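You operate a simulated robot arm through the tools that you are given. There is no shell and no other tool. Be economical: measure what you need, move in short steps, check, and stop when the job is done.

The job below is to be done with a simulated robot arm. You get a single attempt, and the scene is never put back.

## Task
Set the press stud on the bag strap with the snap press.
Fine: size slider to L, strap under the guide, stud in, lever fully down and up again; leave the strap in the press.

It is judged by the outcome, as a careful person would: the job done as asked, and still so three seconds after it is handed in. It fails if anything else is knocked over, pushed out of place, dropped, spilled or broken.

## Robot
A 7-joint arm with a two-finger parallel gripper, fixed in place. Base frame: the origin is at the foot of the arm, x ahead of it, y to its left, z up. Units: m, rad, N and s.
With the tool pointing down near the work surface it reaches from about 0.2 to 0.74 m from the base axis. Its first joint turns from -2.897 to 2.897 rad. Payload 1.57 kg.
Tool frame: the origin (TCP) lies between the finger pads and is the grasp point; the fingertips stand 0.03 m ahead of it; z points along the fingers, y is the line along which they close. The gripper opens to 0.11 m. The fingers are 0.024 m wide and 0.012 m thick; the gripper's body (0.048 by 0.112 m) begins 0.078 m behind the TCP.
Orientation is told as [roll, pitch, yaw] about the base's x, y, z axes, in that order, counted from this pose: with the fingers straight down and closing along the base's y, the tool's x points along the base's -x, its y along +y and its z along -z.

## Interface
- The arm moves only by the tool apply_moves. Its argument "deltas" is a list of rows, each an object of numbers (a shift or turn left out is 0, a gripper value left out holds the last): "hand": the opening, from 0 (shut) to 1 (fully open); "x", "y", "z": the shift along the base's x, y, z in m; "wx", "wy", "wz": the turn, a rotation vector about the base's x, y, z in rad. In form: [{"hand": .., "x": .., "y": .., "z": .., "wx": .., "wy": .., "wz": ..}, ...]. A call has 1 to 8 rows; each row shifts and turns the commanded pose from where the row before left it. Each row takes 0.2 s and may step no farther than 0.05 m and 0.15 rad from the row before; otherwise, or with a gripper value out of range, the whole call is refused. A pose out of reach is approached as far as the arm can. The call stops where the force on the tool passes 90 N (or 10 N more than at its start, if that is more) or the arm is blocked; 0.2 s more then pass. Each finger travels about 0.045 m/s and halts on what it meets, pressing with about 32 N; the grip force reading is that of the motor and also rises with nothing between the fingers. The clock runs only during rows and for 0.2 s after the last one: add rows that do not move to give the fingers time. It gives the time, the measured TCP pose, the force on the tool (base axes), the opening and the grip force at its end, in the units of the frame above (readings bear some noise), with the torque about the TCP (base axes, N m) and any sound that the robot's microphone picked up.
- Cameras (640 x 400 px; columns grow to the right, rows downward): "scene" is fixed at [0.4031, 0.5008, 1.3573]; the picture's right is [-1.00, -0.01, 0.00], its down [-0.00, 0.36, -0.93] and it looks along [0.01, -0.93, -0.36] (base axes); focal length 318 px, centre (320, 200). "wrist" rides on the gripper at [0.07, 0.016, -0.141] in the tool frame; the picture's right is [-0.23, 0.97, 0.00], its down [-0.86, -0.20, -0.48] and it looks along [-0.47, -0.11, 0.88] (tool axes); focal length 222 px, centre (320, 200). There is no depth. A picture from a camera that has moved, and an enlarged one, comes with that camera's place and axes in the base frame and with its lens.
- capture(camera): a new picture of that camera. It takes no simulated time.
- raise_lower(by): slides the trunk up (or, below 0, down) by that many m; the arm rides with it, the base frame stays. It gives what a move gives, with no picture.
- zoom(camera, box): a new picture of the part [left, top, right, bottom] of that camera's present view, enlarged. It takes no simulated time.
- hand_in(): hands the job in; it is judged then, once.

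Go step by step. Nothing tells you positions but the pictures and the camera data: compare them with the known pose of the tool, close in by small moves and look again before you grip or let go. The budget is 120 turns and 68 pictures, counting those below and the enlarged ones. Unless the task says otherwise, let go and move clear before handing in, and close with one line.

The tools are called after "Request:" as name(argument=value, ...) on one line, values as JSON. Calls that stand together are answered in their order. apply_moves: Moves the arm, as the interface text tells. Its arguments: {"type":"object","properties":{"deltas":{"type":"array","items":{"type":"object","properties":{"hand":{"type":"number"},"x":{"type":"number"},"y":{"type":"number"},"z":{"type":"number"},"wx":{"type":"number"},"wy":{"type":"number"},"wz":{"type":"number"}}}}},"required":["deltas"]} The other tools are called the same way: raise_lower (by) slides the trunk up or down; capture (camera) takes a picture; zoom (camera, box) takes an enlarged picture of a part of a camera's view; hand_in () hands the job in.

At the start:

```text
clock: 0.0
position: [0.069, -0.3267, 1.2603]
tcp_rot: [0.0, 0.0, 0.0]
force: [0.2, -0.2, 0.5]
wrist_torque: [0.02, 0.0, -0.01]
width: 0.1099
grip_force: 0.1
trunk travel left (down, up): [-0.525, 0.065]
```

scene: 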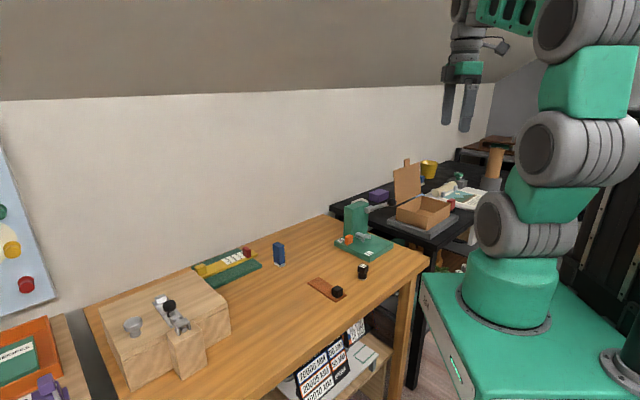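
wrist: 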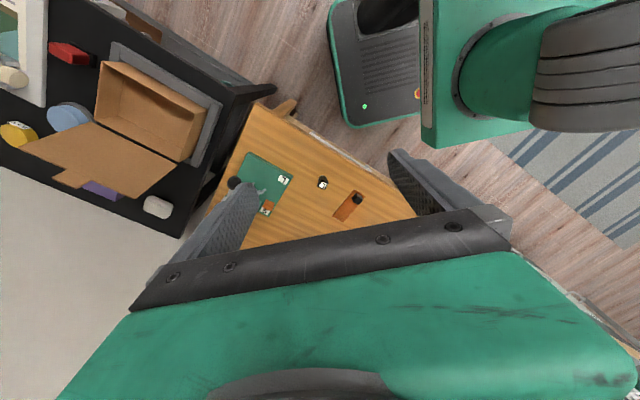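

I see a wooden table with a green press (scene about column 360, row 240), a brown strap with a dark part on it, and a small black item nearby. I'll zoom in for detail.

Request:
zoom(camera="scene", box=[290, 180, 430, 310])

Request:
zoom(camera="wrist", box=[210, 130, 400, 250])

Request:
zoom(camera="scene", box=[80, 220, 320, 400])

```text
3.08 times, centred on (360, 245) of scene
camera zoom: at [0.4031, 0.5008, 1.3573], right [-1.0, -0.01, 0.0], down [0.0, 0.36, -0.93], along [0.01, -0.93, -0.36], focal length 978 px, centre (197, 62)
```

zoom: 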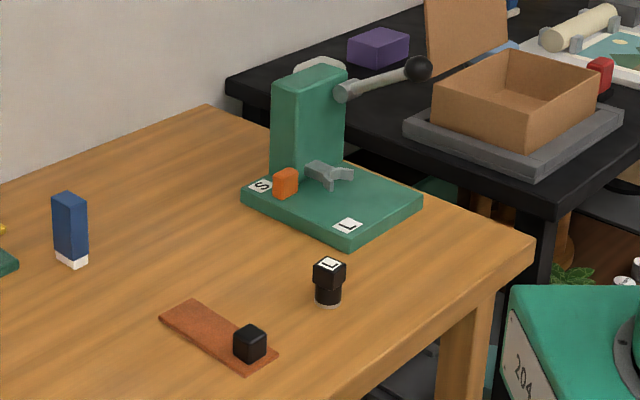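

```text
3.33 times, centred on (305, 190) of wrist
camera zoom: at [-0.0009, -0.3114, 1.4035], right [0.23, 0.97, 0.0], down [0.86, -0.2, 0.48], along [0.47, -0.11, -0.88], focal length 740 px, centre (370, 233)
```

zoom: 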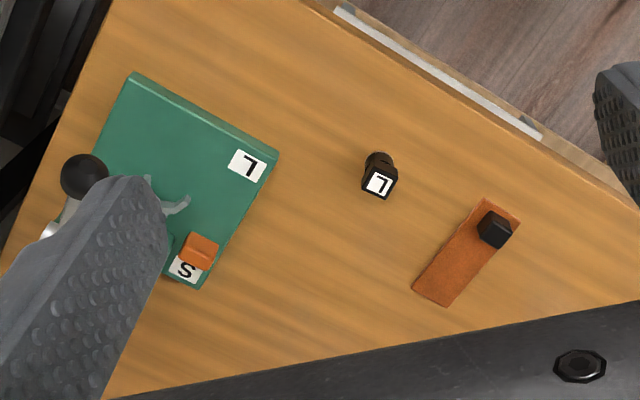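

```text
2.22 times, centred on (200, 310) of scene
camera zoom: at [0.4031, 0.5008, 1.3573], right [-1.0, -0.01, 0.0], down [0.0, 0.36, -0.93], along [0.01, -0.93, -0.36], focal length 706 px, centre (587, -44)
```

zoom: 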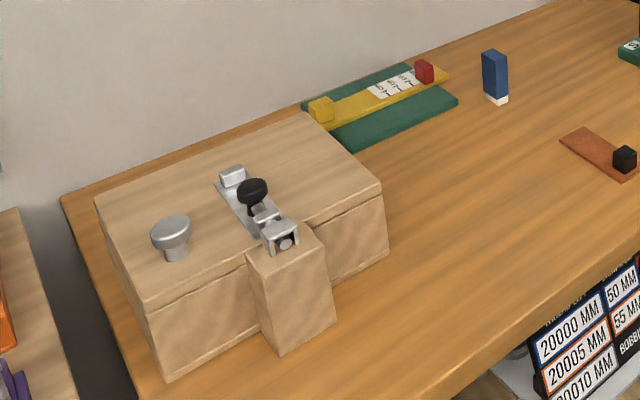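

I triangulated from both views. The table is at z≈0.755, the stud at (0.275,-0.368), and the press plate top at z≈0.772, turned about 45°. The slider is near (0.31,-0.552) and the lever ball near (0.159,-0.55,0.94). Next I'll move in for a closer look.

Request:
apply_moves(deltas=[{"y": -0.04, "z": -0.02}, {"y": -0.04, "z": -0.02}, {"y": -0.04, "z": -0.02}, {"y": -0.03, "z": -0.03}, {"y": -0.01, "z": -0.03}])

Request:
capture(camera="wrist")

```text
clock: 1.2
position: [0.0681, -0.4847, 1.1429]
tcp_rot: [0.001, -0.001, 0.002]
force: [1.0, 0.2, -0.2]
wrist_torque: [0.01, 0.02, 0.03]
width: 0.1101
grip_force: 0.0
trunk travel left (down, up): [-0.525, 0.065]
```

```text
62 pictures are left
camera wrist: at [-0.0031, -0.4695, 1.2856], right [0.23, 0.97, 0.0], down [0.86, -0.2, 0.48], along [0.47, -0.11, -0.88], focal length 222 px, centre (320, 200)
```

wrist: 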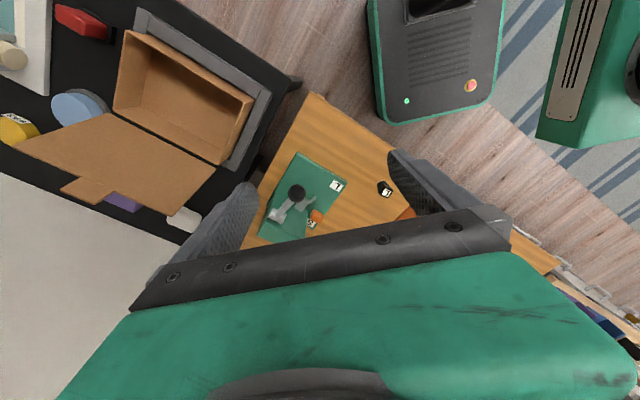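

Request:
zoom(camera="wrist", box=[245, 140, 365, 245])

Request:
zoom(camera="scene", box=[325, 190, 395, 265])

Request:
zoom(camera="scene", box=[300, 255, 380, 305])

```text
3.81 times, centred on (305, 192) of wrist
camera zoom: at [-0.0031, -0.4695, 1.2856], right [0.23, 0.97, 0.0], down [0.86, -0.2, 0.48], along [0.47, -0.11, -0.88], focal length 846 px, centre (377, 229)
```

zoom: 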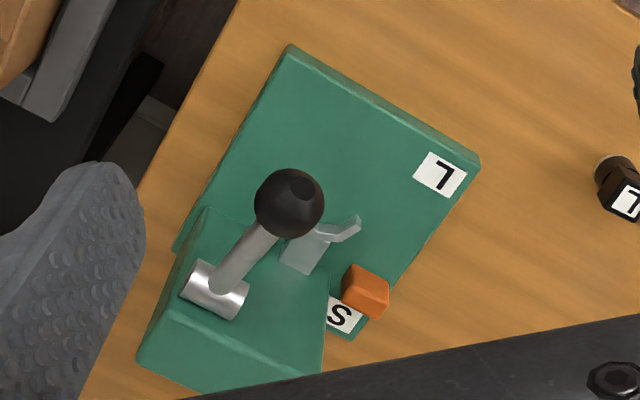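

```text
5.33 times, centred on (360, 228) of scene
camera zoom: at [0.4031, 0.5008, 1.3573], right [-1.0, -0.01, 0.0], down [0.0, 0.36, -0.93], along [0.01, -0.93, -0.36], focal length 1695 px, centre (107, 53)
```

zoom: 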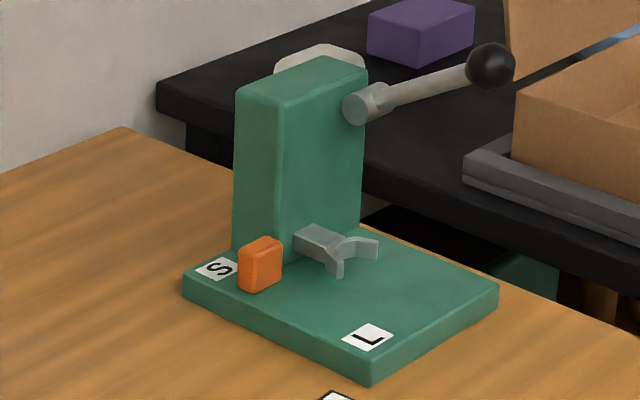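

```text
8.00 times, centred on (340, 280) of scene
camera zoom: at [0.4031, 0.5008, 1.3573], right [-1.0, -0.01, 0.0], down [0.0, 0.36, -0.93], along [0.01, -0.93, -0.36], focal length 2543 px, centre (160, -440)
```

zoom: 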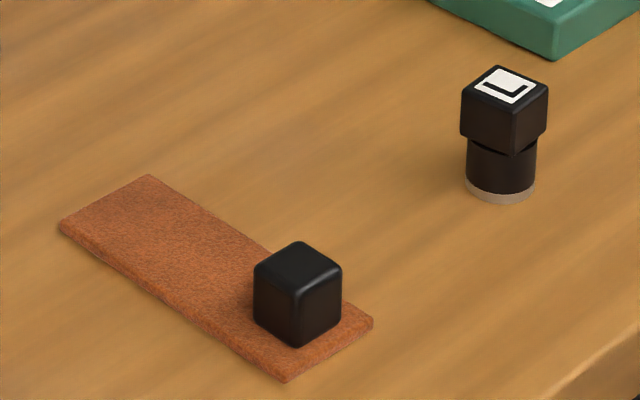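

The press axes are clear now: front-to-column direction a≈(0.709,-0.705), side direction b≈(0.705,0.709), with the plate's front corner at (0.234,-0.4555). The slider is at (0.310,-0.550). I'll turn the gripper to close along a and lean it toward +b, away from the column and lever.

Request:
apply_moves(deltas=[{"x": 0.03, "wz": 0.131}, {"x": 0.03, "wz": 0.131}, {"x": 0.03, "wz": 0.131}, {"x": 0.03, "wz": 0.131}, {"x": 0.03, "wz": 0.131}, {"x": 0.03, "wz": 0.13}])

Request:
apply_moves(deltas=[{"x": 0.03, "wx": -0.103, "wy": 0.102}, {"x": 0.03, "wx": -0.103, "wy": 0.102}, {"x": 0.01, "y": -0.02, "wx": -0.103, "wy": 0.102}])

Request:
capture(camera="wrist")

Request:
capture(camera="scene")

```text
clock: 2.6
position: [0.2501, -0.4846, 1.1406]
tcp_rot: [0.0, 0.0, 0.79]
force: [-0.2, 0.6, -0.4]
wrist_torque: [0.0, 0.01, -0.01]
width: 0.1101
grip_force: 0.0
trunk travel left (down, up): [-0.525, 0.065]
```

```text
clock: 3.4
position: [0.3155, -0.5019, 1.1392]
tcp_rot: [-0.003, 0.437, 0.784]
force: [0.4, -0.6, -0.7]
wrist_torque: [-0.01, 0.01, 0.01]
width: 0.1098
grip_force: 0.0
out of reach, approached as far as the arm can: row 3
trunk travel left (down, up): [-0.525, 0.065]
```

```text
58 pictures are left
camera wrist: at [0.3007, -0.4922, 1.2967], right [-0.55, 0.83, -0.1], down [0.83, 0.55, 0.07], along [0.12, -0.04, -0.99], focal length 222 px, centre (320, 200)
```

wrist: 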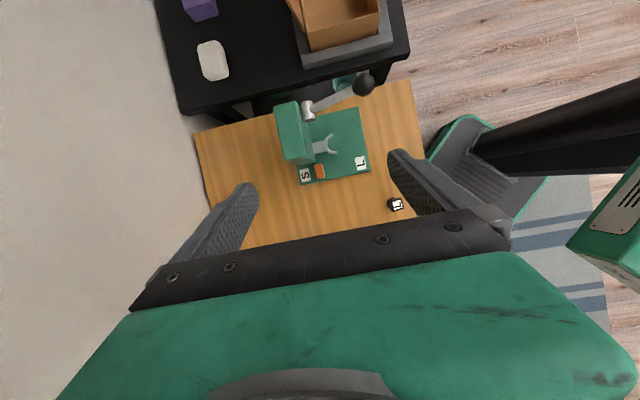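

```text
57 pictures are left
```

scene: 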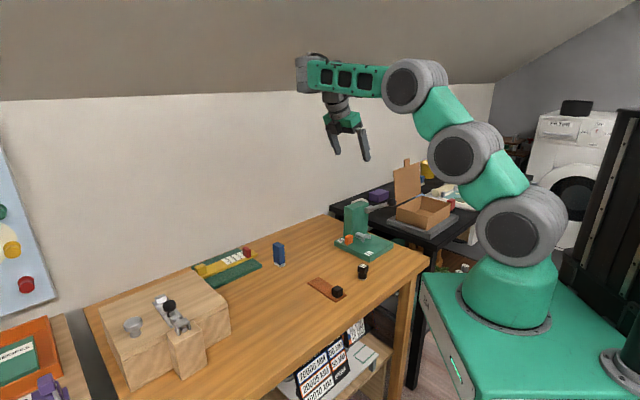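

The view is good. I'll zoom in on the press from here to pin down the fork, slider and lever.

Request:
zoom(camera="wrist", box=[265, 65, 415, 215])

```text
2.67 times, centred on (340, 140) of wrist
camera zoom: at [0.3007, -0.4922, 1.2967], right [-0.55, 0.83, -0.1], down [0.83, 0.55, 0.07], along [0.12, -0.04, -0.99], focal length 592 px, centre (267, 360)
```

zoom: 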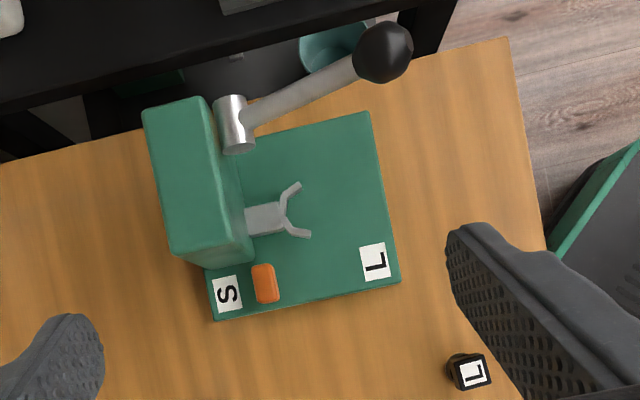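

The slider is confirmed near (0.309,-0.550), and the fork notch near (0.2505,-0.567). I'm descending to hover over the slider.

Request:
apply_moves(deltas=[{"hand": 0.5, "y": -0.007, "z": -0.045}, {"y": -0.007, "z": -0.045}, {"y": -0.007, "z": -0.045}, {"y": -0.007, "z": -0.045}, {"y": -0.006, "z": -0.045}, {"y": -0.005, "z": -0.04}])

Request:
capture(camera="wrist")

Request:
zoom(camera="scene", box=[290, 150, 430, 290])

```text
clock: 4.8
position: [0.3153, -0.5391, 0.8718]
tcp_rot: [-0.002, 0.434, 0.784]
force: [0.4, -0.1, 0.5]
wrist_torque: [-0.01, 0.0, 0.05]
width: 0.0551
grip_force: 0.1
trunk travel left (down, up): [-0.525, 0.065]
```

```text
55 pictures are left
camera wrist: at [0.3002, -0.5315, 1.03], right [-0.54, 0.83, -0.1], down [0.83, 0.55, 0.07], along [0.12, -0.04, -0.99], focal length 222 px, centre (320, 200)
```

wrist: 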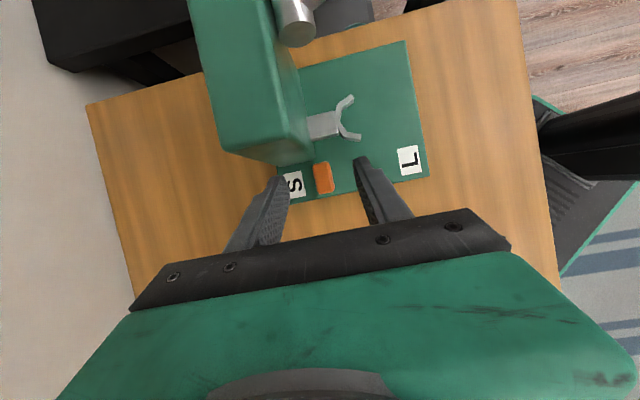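

```text
2.86 times, centred on (360, 220) of scene
camera zoom: at [0.4031, 0.5008, 1.3573], right [-1.0, -0.01, 0.0], down [0.0, 0.36, -0.93], along [0.01, -0.93, -0.36], focal length 908 px, centre (206, 143)
```

zoom: 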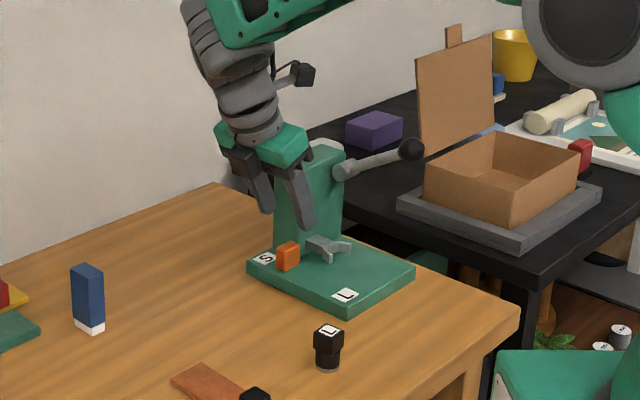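

The slider at (0.3075,-0.5515) sits between the fingers. I'll descend and close on it.

Request:
apply_moves(deltas=[{"x": 0.001, "y": -0.002, "z": -0.03}, {"y": -0.002, "z": -0.03}, {}])

Request:
capture(camera="wrist")

Request:
zoom(camera="scene", box=[320, 190, 400, 270])

```text
clock: 5.6
position: [0.3147, -0.5451, 0.8124]
tcp_rot: [-0.002, 0.433, 0.786]
force: [0.0, 0.1, 0.1]
wrist_torque: [0.0, 0.0, 0.0]
width: 0.0551
grip_force: 0.0
trunk travel left (down, up): [-0.525, 0.065]
```

```text
53 pictures are left
camera wrist: at [0.3, -0.5374, 0.9713], right [-0.54, 0.83, -0.1], down [0.83, 0.55, 0.07], along [0.12, -0.04, -0.99], focal length 222 px, centre (320, 200)
```

wrist: 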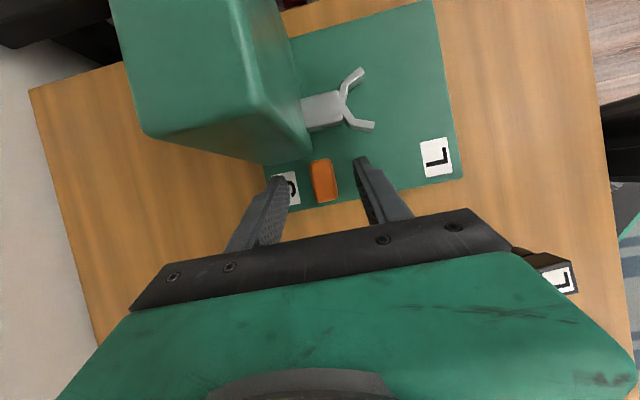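

```text
5.00 times, centred on (360, 230) of scene
camera zoom: at [0.4031, 0.5008, 1.3573], right [-1.0, -0.01, 0.0], down [0.0, 0.36, -0.93], along [0.01, -0.93, -0.36], focal length 1589 px, centre (120, 50)
```

zoom: 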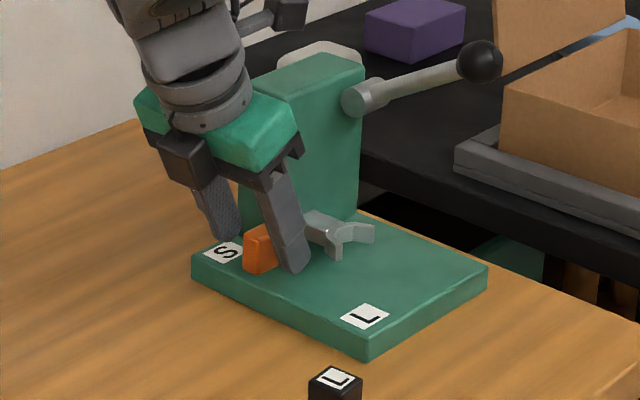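

The fingers straddle the slider, so I'm closing on it.

Request:
apply_moves(deltas=[{"hand": 0.1}, {}, {}, {}])

```text
clock: 6.6
position: [0.3143, -0.5442, 0.8138]
tcp_rot: [0.001, 0.434, 0.785]
force: [-6.6, 8.4, 0.3]
wrist_torque: [0.17, 0.14, -0.06]
width: 0.0206
grip_force: 5.6
trunk travel left (down, up): [-0.525, 0.065]
```

The slider is gripped (20.6 mm wide). I'm dragging it toward L along -a.

Request:
apply_moves(deltas=[{"x": -0.0105, "y": 0.0105}, {"x": -0.0105, "y": 0.0105}, {"x": -0.0105, "y": 0.0105}, {"x": -0.0105, "y": 0.0105}])

Request:
capture(camera="wrist")

```text
clock: 7.6
position: [0.2743, -0.5048, 0.8134]
tcp_rot: [-0.007, 0.437, 0.782]
force: [-1.5, -0.7, 20.1]
wrist_torque: [0.75, -0.04, -0.08]
width: 0.0177
grip_force: 33.2
trunk travel left (down, up): [-0.525, 0.065]
```

```text
51 pictures are left
camera wrist: at [0.2592, -0.4956, 0.972], right [-0.54, 0.83, -0.1], down [0.83, 0.55, 0.07], along [0.12, -0.04, -0.99], focal length 222 px, centre (320, 200)
```

wrist: 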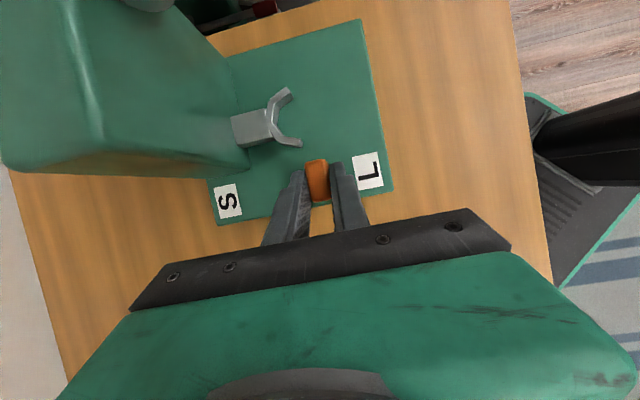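

The slider is moving and is nearly at L. I'll continue in small steps to the stop.

Request:
apply_moves(deltas=[{"x": -0.0035, "y": 0.0035}, {"x": -0.0035, "y": 0.0035}, {"x": -0.0035, "y": 0.0035}, {}])

Request:
capture(camera="wrist")

```text
clock: 8.6
position: [0.2693, -0.4999, 0.8142]
tcp_rot: [-0.015, 0.437, 0.786]
force: [27.4, -33.2, 5.8]
wrist_torque: [-0.14, -0.24, -0.25]
width: 0.0182
grip_force: 32.5
trunk travel left (down, up): [-0.525, 0.065]
```

```text
50 pictures are left
camera wrist: at [0.254, -0.4906, 0.9718], right [-0.55, 0.83, -0.11], down [0.83, 0.56, 0.08], along [0.12, -0.05, -0.99], focal length 222 px, centre (320, 200)
```

wrist: 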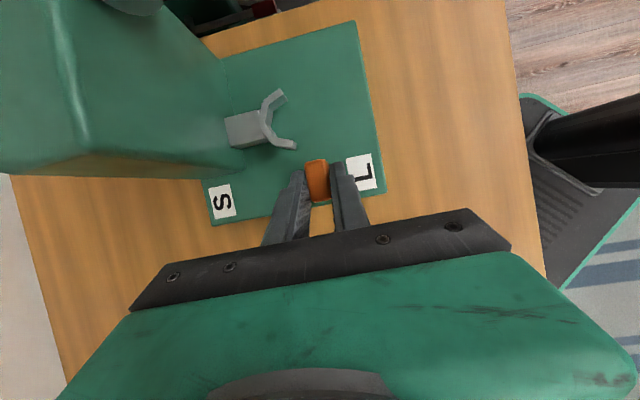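

A force of about 43 N shows the slider is at its L stop. I'll relieve the push, release, rise, and check.

Request:
apply_moves(deltas=[{"x": 0.0045, "y": -0.0045}, {"hand": 0.5}, {}, {}, {"z": 0.045}, {"z": 0.045}, {"z": 0.04}])

Request:
zoom(camera="scene", box=[290, 180, 410, 310])

Request:
capture(camera="wrist")

```text
clock: 10.2
position: [0.2695, -0.4997, 0.9407]
tcp_rot: [0.001, 0.434, 0.788]
force: [0.3, 0.1, 0.2]
wrist_torque: [-0.01, 0.01, 0.01]
width: 0.0551
grip_force: 0.0
trunk travel left (down, up): [-0.525, 0.065]
```

```text
3.08 times, centred on (350, 245) of scene
camera zoom: at [0.4031, 0.5008, 1.3573], right [-1.0, -0.01, 0.0], down [0.0, 0.36, -0.93], along [0.01, -0.93, -0.36], focal length 978 px, centre (228, 62)
```

zoom: 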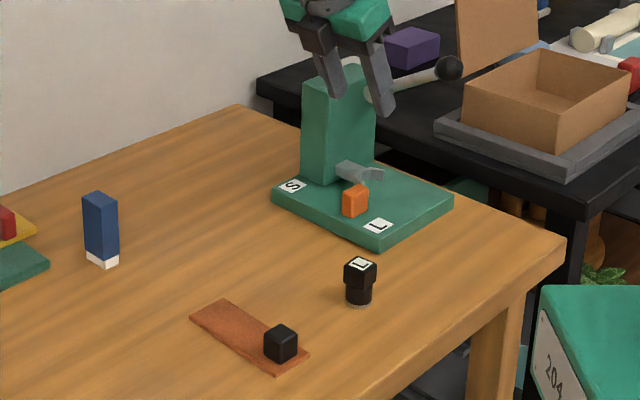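

```text
48 pictures are left
camera wrist: at [0.2547, -0.4921, 1.0988], right [-0.54, 0.83, -0.1], down [0.83, 0.55, 0.07], along [0.12, -0.04, -0.99], focal length 222 px, centre (320, 200)
```

wrist: 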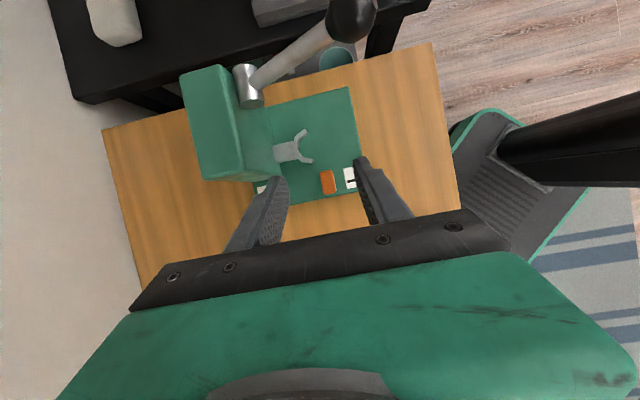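

The slider is at L and the press hasn't shifted. Next is the strap: its block is near (0.362,-0.270), with the free end pointing toward the press. I'm moving over it.

Request:
apply_moves(deltas=[{"x": 0.017, "y": 0.04}, {"x": 0.017, "y": 0.04}, {"x": 0.017, "y": 0.04}, {"x": 0.017, "y": 0.04}, {"x": 0.017, "y": 0.04}, {"x": 0.017, "y": 0.039, "z": -0.03}, {"z": -0.02}])

Request:
capture(camera="wrist")

```text
refused: row 6 steps farther than a row can; nothing moved
```

```text
47 pictures are left
camera wrist: at [0.2547, -0.4921, 1.0988], right [-0.54, 0.83, -0.1], down [0.83, 0.55, 0.07], along [0.12, -0.04, -0.99], focal length 222 px, centre (320, 200)
```

wrist: 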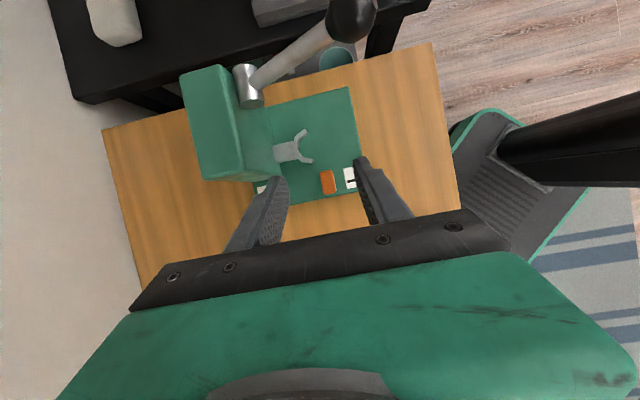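

One row was too long, so I'm resending it with smaller steps.

Request:
apply_moves(deltas=[{"x": 0.017, "y": 0.04}, {"x": 0.017, "y": 0.04}, {"x": 0.017, "y": 0.04}, {"x": 0.017, "y": 0.04}, {"x": 0.017, "y": 0.04}, {"x": 0.017, "y": 0.039}, {"z": -0.045}])

Request:
capture(camera="wrist")

```text
clock: 11.8
position: [0.3691, -0.26, 0.8943]
tcp_rot: [-0.005, 0.436, 0.785]
force: [0.3, 0.3, -0.1]
wrist_torque: [-0.03, 0.0, -0.01]
width: 0.0551
grip_force: 0.2
trunk travel left (down, up): [-0.525, 0.065]
```

```text
46 pictures are left
camera wrist: at [0.3553, -0.2514, 1.0529], right [-0.54, 0.83, -0.1], down [0.83, 0.55, 0.07], along [0.12, -0.04, -0.99], focal length 222 px, centre (320, 200)
```

wrist: 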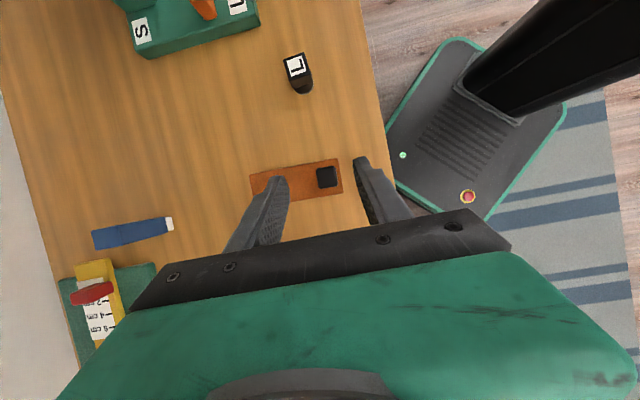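

The block at (0.360,-0.271) is centred between the fingers and the strap is parallel to the closing line. I'll descend and grip it just above the strap.

Request:
apply_moves(deltas=[{"z": -0.045}, {"z": -0.04}, {"z": -0.01}, {"hand": 0.1}, {}, {}, {}])

Request:
capture(camera="wrist")

Request:
zoom(camera="scene", box=[290, 240, 390, 310])

```text
clock: 13.4
position: [0.3725, -0.2598, 0.8012]
tcp_rot: [-0.002, 0.435, 0.785]
force: [-0.5, 0.4, 0.1]
wrist_torque: [0.01, 0.01, -0.02]
width: 0.0241
grip_force: 32.2
trunk travel left (down, up): [-0.525, 0.065]
```

```text
45 pictures are left
camera wrist: at [0.3575, -0.2516, 0.9607], right [-0.54, 0.83, -0.1], down [0.83, 0.55, 0.07], along [0.12, -0.04, -0.99], focal length 222 px, centre (320, 200)
```

wrist: 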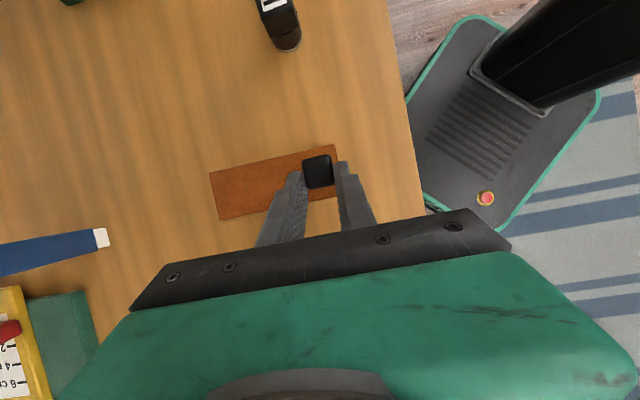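

```text
5.71 times, centred on (340, 275) of scene
camera zoom: at [0.4031, 0.5008, 1.3573], right [-1.0, -0.01, 0.0], down [0.0, 0.36, -0.93], along [0.01, -0.93, -0.36], focal length 1816 px, centre (206, -229)
```

zoom: 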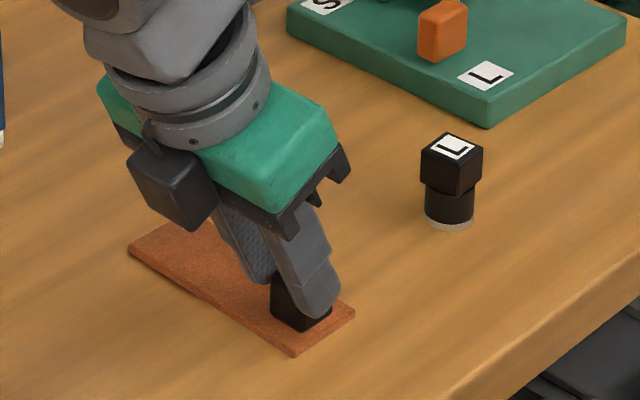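

The block is gripped (24 mm). I'll lift and check that the strap hangs level.

Request:
apply_moves(deltas=[{"z": 0.03}, {"z": 0.03}, {"z": 0.025}, {}])

Request:
capture(camera="wrist")

Request:
zoom(camera="scene", box=[280, 220, 380, 300])

```text
clock: 14.4
position: [0.3716, -0.2584, 0.886]
tcp_rot: [-0.002, 0.435, 0.785]
force: [-0.4, 0.3, -0.6]
wrist_torque: [0.05, 0.01, 0.01]
width: 0.0238
grip_force: 31.6
trunk travel left (down, up): [-0.525, 0.065]
```

```text
43 pictures are left
camera wrist: at [0.3565, -0.2509, 1.0454], right [-0.54, 0.83, -0.1], down [0.83, 0.55, 0.07], along [0.12, -0.04, -0.99], focal length 222 px, centre (320, 200)
```

wrist: 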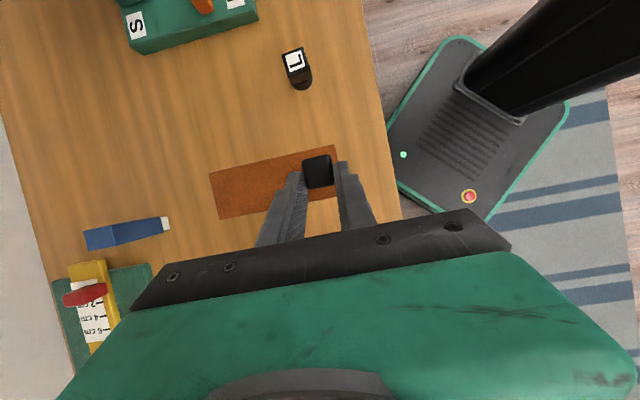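

```text
5.00 times, centred on (330, 260) of scene
camera zoom: at [0.4031, 0.5008, 1.3573], right [-1.0, -0.01, 0.0], down [0.0, 0.36, -0.93], along [0.01, -0.93, -0.36], focal length 1589 px, centre (270, -100)
```

zoom: 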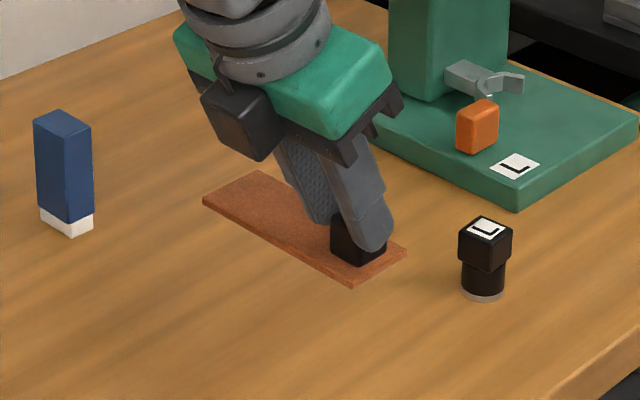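

The strap hangs level. I'm carrying it to in front of the fork, at height.

Request:
apply_moves(deltas=[{"x": -0.03, "y": -0.03}, {"x": -0.03, "y": -0.03}, {"x": -0.03, "y": -0.03}, {"x": -0.03, "y": -0.03}, {"x": -0.03, "y": -0.03}, {"x": -0.03, "y": -0.03}, {"x": -0.028, "y": -0.024}, {}])

Request:
capture(camera="wrist")

Request:
zoom(camera="scene", box=[310, 170, 430, 280])

```text
clock: 16.2
position: [0.1636, -0.462, 0.883]
tcp_rot: [-0.002, 0.433, 0.786]
force: [-0.1, -0.4, -0.7]
wrist_torque: [0.03, -0.01, 0.01]
width: 0.0239
grip_force: 32.4
trunk travel left (down, up): [-0.525, 0.065]
```

```text
41 pictures are left
camera wrist: at [0.1495, -0.4545, 1.0427], right [-0.54, 0.83, -0.1], down [0.83, 0.55, 0.07], along [0.12, -0.04, -0.99], focal length 222 px, centre (320, 200)
```

wrist: 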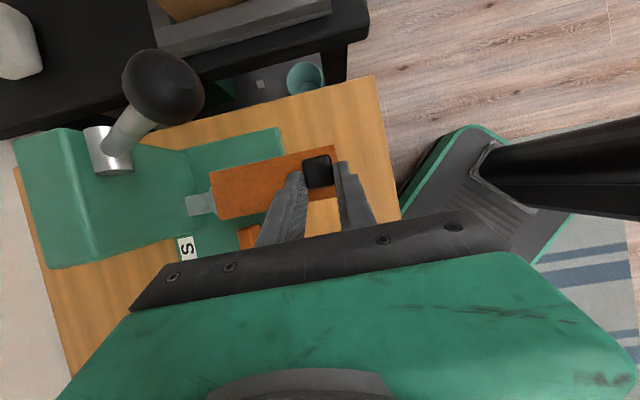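

```text
3.64 times, centred on (370, 225) of scene
camera zoom: at [0.4031, 0.5008, 1.3573], right [-1.0, -0.01, 0.0], down [0.0, 0.36, -0.93], along [0.01, -0.93, -0.36], focal length 1156 px, centre (138, 109)
```

zoom: 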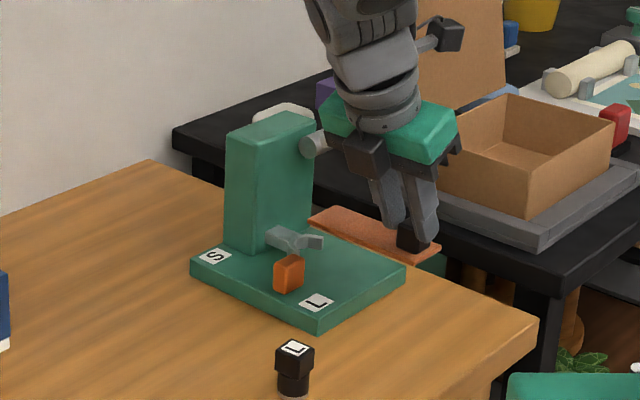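

The free end is about 1 cm in front of the fork. I'll back off slightly, lower toward the plate, and look.

Request:
apply_moves(deltas=[{"x": -0.0036, "y": 0.0077}, {"z": -0.025}, {"z": -0.025}, {}])

Request:
capture(camera="wrist")

Request:
zoom(camera="scene", box=[330, 200, 400, 265])

```text
clock: 17.2
position: [0.1591, -0.4544, 0.8337]
tcp_rot: [-0.003, 0.434, 0.786]
force: [-1.0, 0.2, -0.1]
wrist_torque: [0.01, 0.02, -0.02]
width: 0.0239
grip_force: 31.8
trunk travel left (down, up): [-0.525, 0.065]
```

```text
39 pictures are left
camera wrist: at [0.1448, -0.4455, 0.9925], right [-0.54, 0.83, -0.1], down [0.83, 0.55, 0.07], along [0.12, -0.04, -0.99], focal length 222 px, centre (320, 200)
```

wrist: 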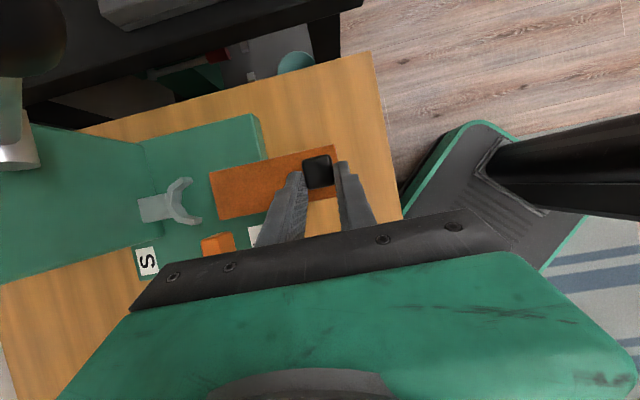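

```text
6.15 times, centred on (365, 232) of scene
camera zoom: at [0.4031, 0.5008, 1.3573], right [-1.0, -0.01, 0.0], down [0.0, 0.36, -0.93], along [0.01, -0.93, -0.36], focal length 1956 px, centre (43, 0)
```

zoom: 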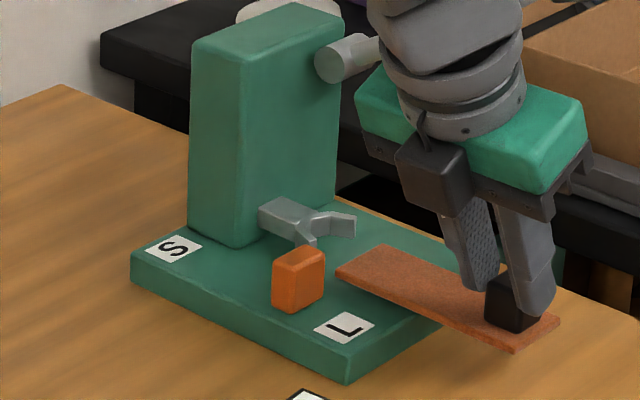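

The strap is lined up with the fork notch. I'll lower it gently to the plate.

Request:
apply_moves(deltas=[{"z": -0.006}, {"z": -0.005}, {"z": -0.003}, {}])

Request:
zoom(camera="scene", box=[340, 215, 395, 265])

```text
clock: 18.2
position: [0.1591, -0.455, 0.8225]
tcp_rot: [-0.004, 0.437, 0.785]
force: [0.6, 0.6, 6.4]
wrist_torque: [-0.28, -0.2, 0.02]
width: 0.0243
grip_force: 31.6
trunk travel left (down, up): [-0.525, 0.065]
```

```text
8.00 times, centred on (368, 240) of scene
camera zoom: at [0.4031, 0.5008, 1.3573], right [-1.0, -0.01, 0.0], down [0.0, 0.36, -0.93], along [0.01, -0.93, -0.36], focal length 2543 px, centre (-60, -120)
```

zoom: 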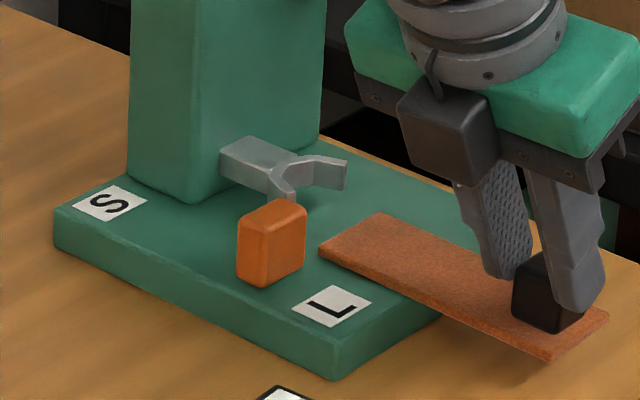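

It touched the plate at 6 N. I'll ease up slightly and slide the strap under the fork in small steps.

Request:
apply_moves(deltas=[{"z": 0.0028}, {"x": 0.0071, "y": -0.0071}, {"x": 0.0071, "y": -0.0071}, {"x": 0.0071, "y": -0.0071}, {}])

Request:
zoom(camera="scene", box=[340, 215, 395, 265])

Request:
capture(camera="wrist")

```text
clock: 19.4
position: [0.1802, -0.4785, 0.8242]
tcp_rot: [-0.001, 0.435, 0.784]
force: [-0.3, 0.3, -1.3]
wrist_torque: [0.0, 0.01, 0.0]
width: 0.0242
grip_force: 31.9
trunk travel left (down, up): [-0.525, 0.065]
```

```text
8.00 times, centred on (368, 240) of scene
camera zoom: at [0.4031, 0.5008, 1.3573], right [-1.0, -0.01, 0.0], down [0.0, 0.36, -0.93], along [0.01, -0.93, -0.36], focal length 2543 px, centre (-60, -120)
```

zoom: 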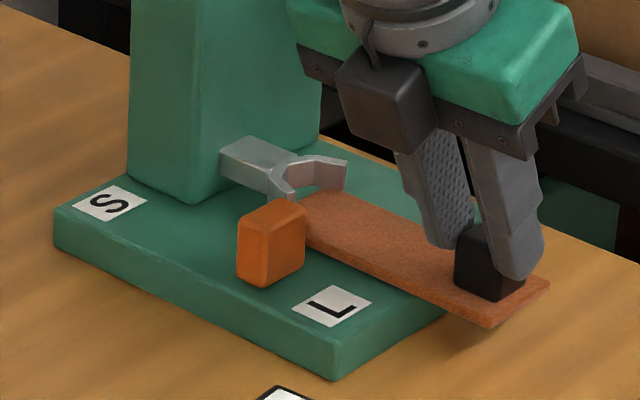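

```text
35 pictures are left
camera wrist: at [0.1655, -0.4697, 0.9836], right [-0.54, 0.83, -0.1], down [0.83, 0.55, 0.07], along [0.12, -0.04, -0.99], focal length 222 px, centre (320, 200)
```

wrist: 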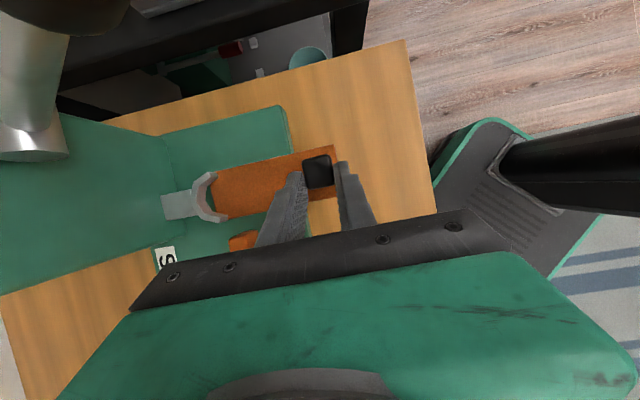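

The strap end is passing under the fork, centred and free. I'm continuing inward.

Request:
apply_moves(deltas=[{"x": 0.0065, "y": -0.0065}, {"x": 0.0065, "y": -0.0065}, {"x": 0.0065, "y": -0.0065}, {"x": 0.003, "y": -0.003}, {}])

Request:
capture(camera="wrist")

Request:
zoom(camera="scene", box=[340, 215, 395, 265])

```text
clock: 20.6
position: [0.2016, -0.4993, 0.8264]
tcp_rot: [-0.003, 0.436, 0.786]
force: [0.7, -0.2, -0.9]
wrist_torque: [0.03, 0.0, 0.0]
width: 0.0242
grip_force: 32.0
trunk travel left (down, up): [-0.525, 0.065]
```

```text
34 pictures are left
camera wrist: at [0.187, -0.4917, 0.9855], right [-0.54, 0.83, -0.1], down [0.83, 0.55, 0.07], along [0.12, -0.04, -0.99], focal length 222 px, centre (320, 200)
```

wrist: 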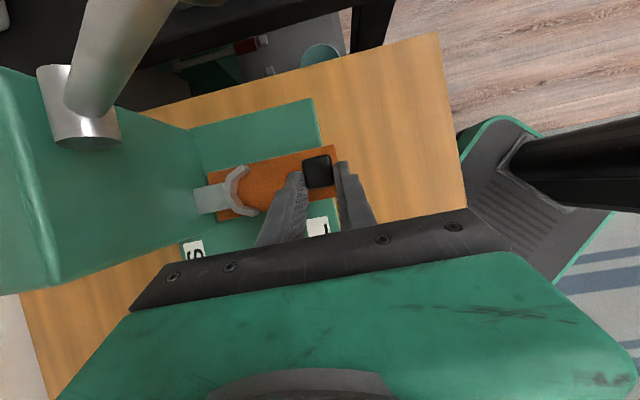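

```text
8.00 times, centred on (368, 240) of scene
camera zoom: at [0.4031, 0.5008, 1.3573], right [-1.0, -0.01, 0.0], down [0.0, 0.36, -0.93], along [0.01, -0.93, -0.36], focal length 2543 px, centre (-60, -120)
```

zoom: 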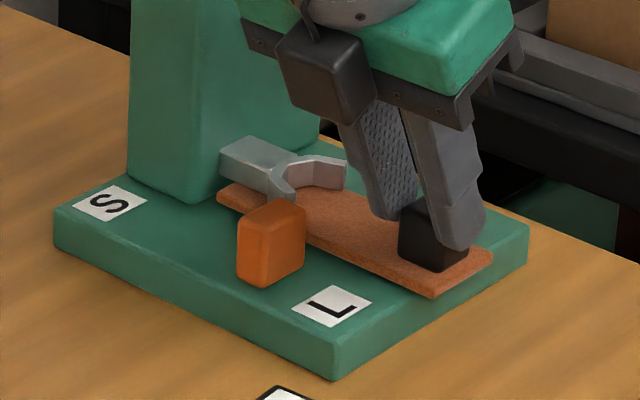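

The strap is under the fork, nearly to the column. I'll nudge 4 mm further, set it down, release and back out along the tool axis.

Request:
apply_moves(deltas=[{"x": 0.0028, "y": -0.0028}, {"z": -0.0025}, {"z": -0.002}, {"hand": 0.4}, {}, {}, {"x": 0.012, "y": 0.012, "z": 0.036}, {"x": 0.012, "y": 0.012, "z": 0.036}])

Request:
apply_moves(deltas=[{"x": 0.012, "y": 0.012, "z": 0.036}, {"x": 0.012, "y": 0.012, "z": 0.03}])

Request:
capture(camera="wrist")

Request:
zoom(camera="scene", box=[330, 190, 400, 290])

```text
clock: 22.4
position: [0.2296, -0.4759, 0.8942]
tcp_rot: [-0.001, 0.435, 0.785]
force: [0.0, -0.1, -0.3]
wrist_torque: [-0.01, 0.0, 0.02]
width: 0.044
grip_force: 0.0
trunk travel left (down, up): [-0.525, 0.065]
```

```text
clock: 23.0
position: [0.25, -0.4553, 0.9621]
tcp_rot: [-0.003, 0.436, 0.787]
force: [-1.3, 0.4, -0.6]
wrist_torque: [-0.01, 0.0, -0.02]
width: 0.044
grip_force: 0.1
trunk travel left (down, up): [-0.525, 0.065]
```

```text
32 pictures are left
camera wrist: at [0.2359, -0.4472, 1.1199], right [-0.54, 0.83, -0.1], down [0.83, 0.55, 0.07], along [0.12, -0.04, -0.99], focal length 222 px, centre (320, 200)
```

wrist: 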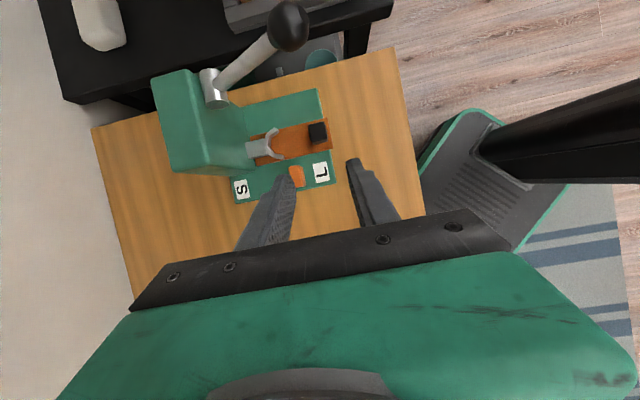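

```text
4.00 times, centred on (365, 240) of scene
camera zoom: at [0.4031, 0.5008, 1.3573], right [-1.0, -0.01, 0.0], down [0.0, 0.36, -0.93], along [0.01, -0.93, -0.36], focal length 1272 px, centre (140, 40)
```

zoom: 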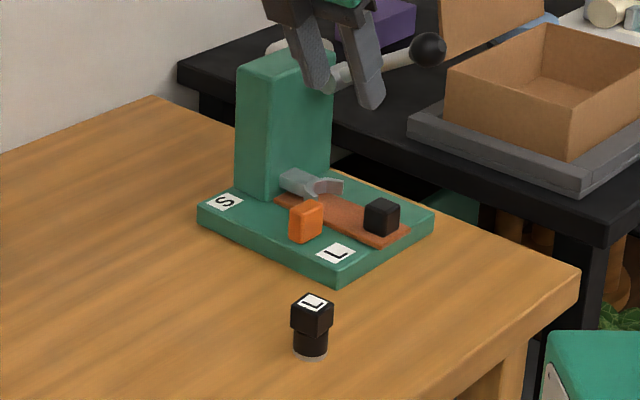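

The strap is in place under the guide and the block didn't move. Next I'll move over the stud at (0.275,-0.368), leaning the hand more (≈42°) so the body clears the column later.

Request:
apply_moves(deltas=[{"hand": 0.5, "x": 0.01, "y": 0.026, "wx": -0.1055, "wy": 0.105}, {"x": 0.01, "y": 0.025, "wx": -0.1055, "wy": 0.105}, {"x": 0.01, "y": 0.025, "z": -0.02}, {"x": 0.009, "y": 0.025, "z": -0.03}, {}])

Request:
capture(camera="wrist")

```text
clock: 24.2
position: [0.2903, -0.3519, 0.9052]
tcp_rot: [-0.003, 0.732, 0.788]
force: [-0.1, 0.1, -0.6]
wrist_torque: [0.0, -0.02, -0.03]
width: 0.0548
grip_force: 0.0
trunk travel left (down, up): [-0.525, 0.065]
```

```text
30 pictures are left
camera wrist: at [0.3087, -0.3113, 1.0583], right [-0.57, 0.81, -0.15], down [0.82, 0.54, -0.22], along [-0.09, -0.25, -0.96], focal length 222 px, centre (320, 200)
```

wrist: 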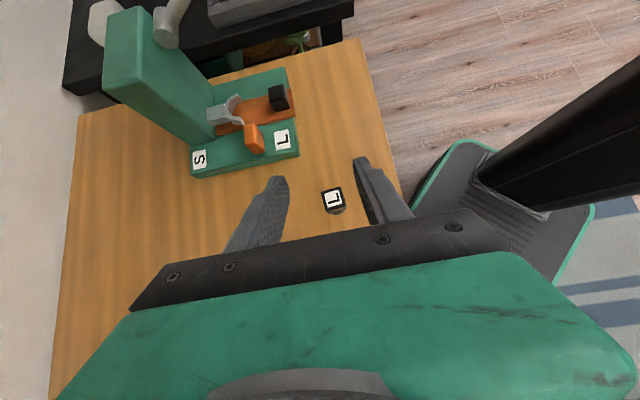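

The stud at (0.2745,-0.368) is aligned with the fingers. I'll descend and grip the head.

Request:
apply_moves(deltas=[{"x": -0.0016, "y": -0.002, "z": -0.04}, {"z": -0.035}, {"z": -0.02}, {}])

Request:
zoom(camera="scene", box=[330, 230, 400, 290])

Request:
capture(camera="wrist")

```text
clock: 25.2
position: [0.2899, -0.3545, 0.8102]
tcp_rot: [-0.004, 0.733, 0.785]
force: [0.4, -0.2, 0.0]
wrist_torque: [-0.01, 0.0, 0.0]
width: 0.0548
grip_force: 0.0
trunk travel left (down, up): [-0.525, 0.065]
```

```text
6.67 times, centred on (365, 260) of scene
camera zoom: at [0.4031, 0.5008, 1.3573], right [-1.0, -0.01, 0.0], down [0.0, 0.36, -0.93], along [0.01, -0.93, -0.36], focal length 2119 px, centre (20, -200)
```

zoom: 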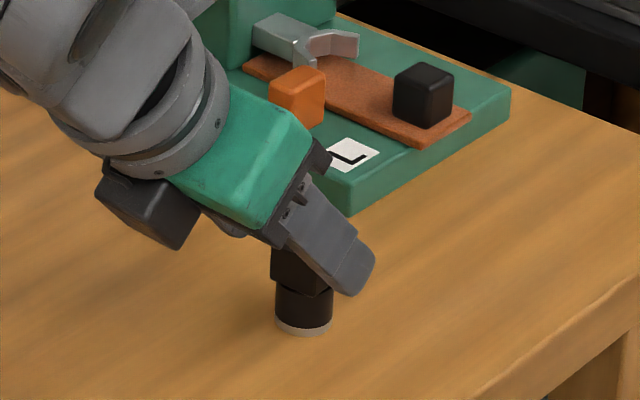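

```text
28 pictures are left
camera wrist: at [0.3078, -0.3144, 0.9636], right [-0.57, 0.81, -0.15], down [0.82, 0.54, -0.22], along [-0.09, -0.25, -0.96], focal length 222 px, centre (320, 200)
```

wrist: 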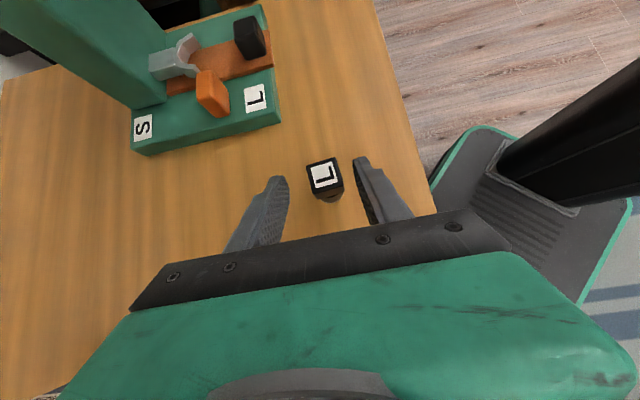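

The fingers straddle the stud head, so I'm closing and lifting a little.

Request:
apply_moves(deltas=[{"hand": 0.1}, {}, {}, {}, {"z": 0.03}, {"z": 0.035}, {"z": 0.03}])

Request:
zoom(camera="scene", box=[330, 190, 400, 290])

Request:
capture(camera="wrist")

```text
clock: 26.8
position: [0.2926, -0.3536, 0.9095]
tcp_rot: [-0.001, 0.733, 0.789]
force: [0.3, 0.1, -1.1]
wrist_torque: [0.0, 0.0, 0.02]
width: 0.0249
grip_force: 32.1
trunk travel left (down, up): [-0.525, 0.065]
```

```text
4.00 times, centred on (365, 240) of scene
camera zoom: at [0.4031, 0.5008, 1.3573], right [-1.0, -0.01, 0.0], down [0.0, 0.36, -0.93], along [0.01, -0.93, -0.36], focal length 1272 px, centre (140, 40)
```

zoom: 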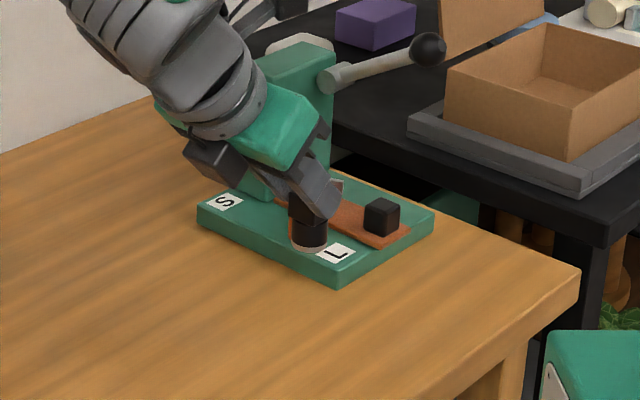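

```text
26 pictures are left
camera wrist: at [0.3107, -0.3128, 1.0625], right [-0.57, 0.81, -0.15], down [0.82, 0.54, -0.22], along [-0.09, -0.25, -0.96], focal length 222 px, centre (320, 200)
```

wrist: 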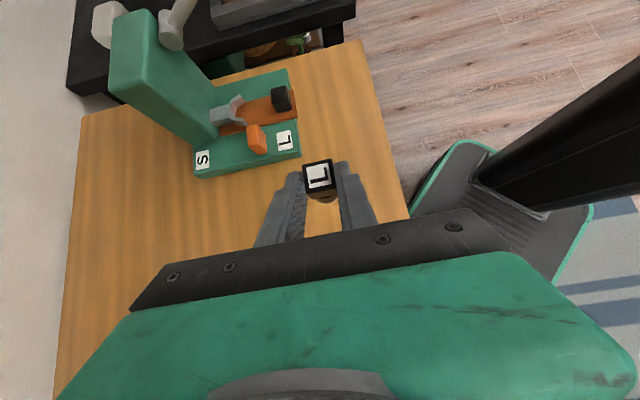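

The stud is held upright (24.9 mm grip). I'm carrying it to just in front of the fork notch, at height.

Request:
apply_moves(deltas=[{"x": -0.011, "y": -0.0457}, {"x": -0.011, "y": -0.0457}, {"x": -0.011, "y": -0.0457}, {"x": -0.0106, "y": -0.0457}, {}, {}])

Request:
capture(camera="wrist")

Request:
zoom(camera="scene", box=[330, 190, 400, 260])

```text
clock: 28.2
position: [0.2494, -0.5376, 0.9122]
tcp_rot: [-0.003, 0.732, 0.785]
force: [0.7, 0.4, -1.1]
wrist_torque: [-0.01, 0.0, -0.01]
width: 0.0252
grip_force: 31.8
trunk travel left (down, up): [-0.525, 0.065]
```

```text
25 pictures are left
camera wrist: at [0.268, -0.4974, 1.0653], right [-0.57, 0.81, -0.15], down [0.82, 0.54, -0.22], along [-0.09, -0.25, -0.96], focal length 222 px, centre (320, 200)
```

wrist: 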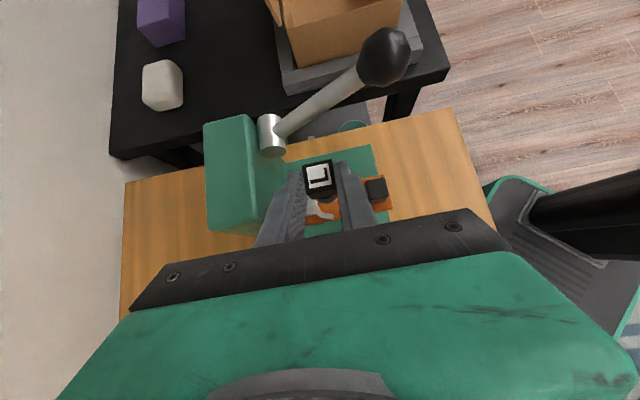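

```text
5.71 times, centred on (365, 225) of scene
camera zoom: at [0.4031, 0.5008, 1.3573], right [-1.0, -0.01, 0.0], down [0.0, 0.36, -0.93], along [0.01, -0.93, -0.36], focal length 1816 px, centre (63, 57)
```

zoom: 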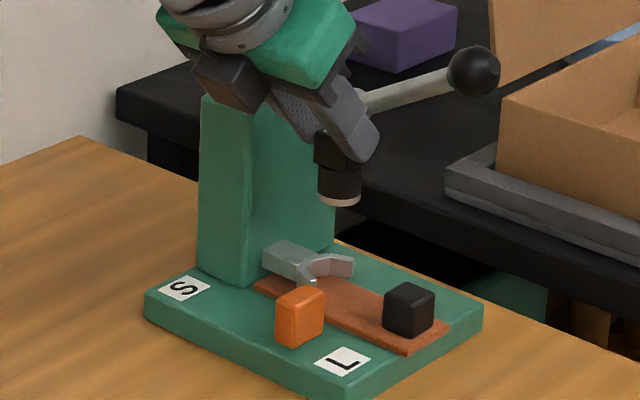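

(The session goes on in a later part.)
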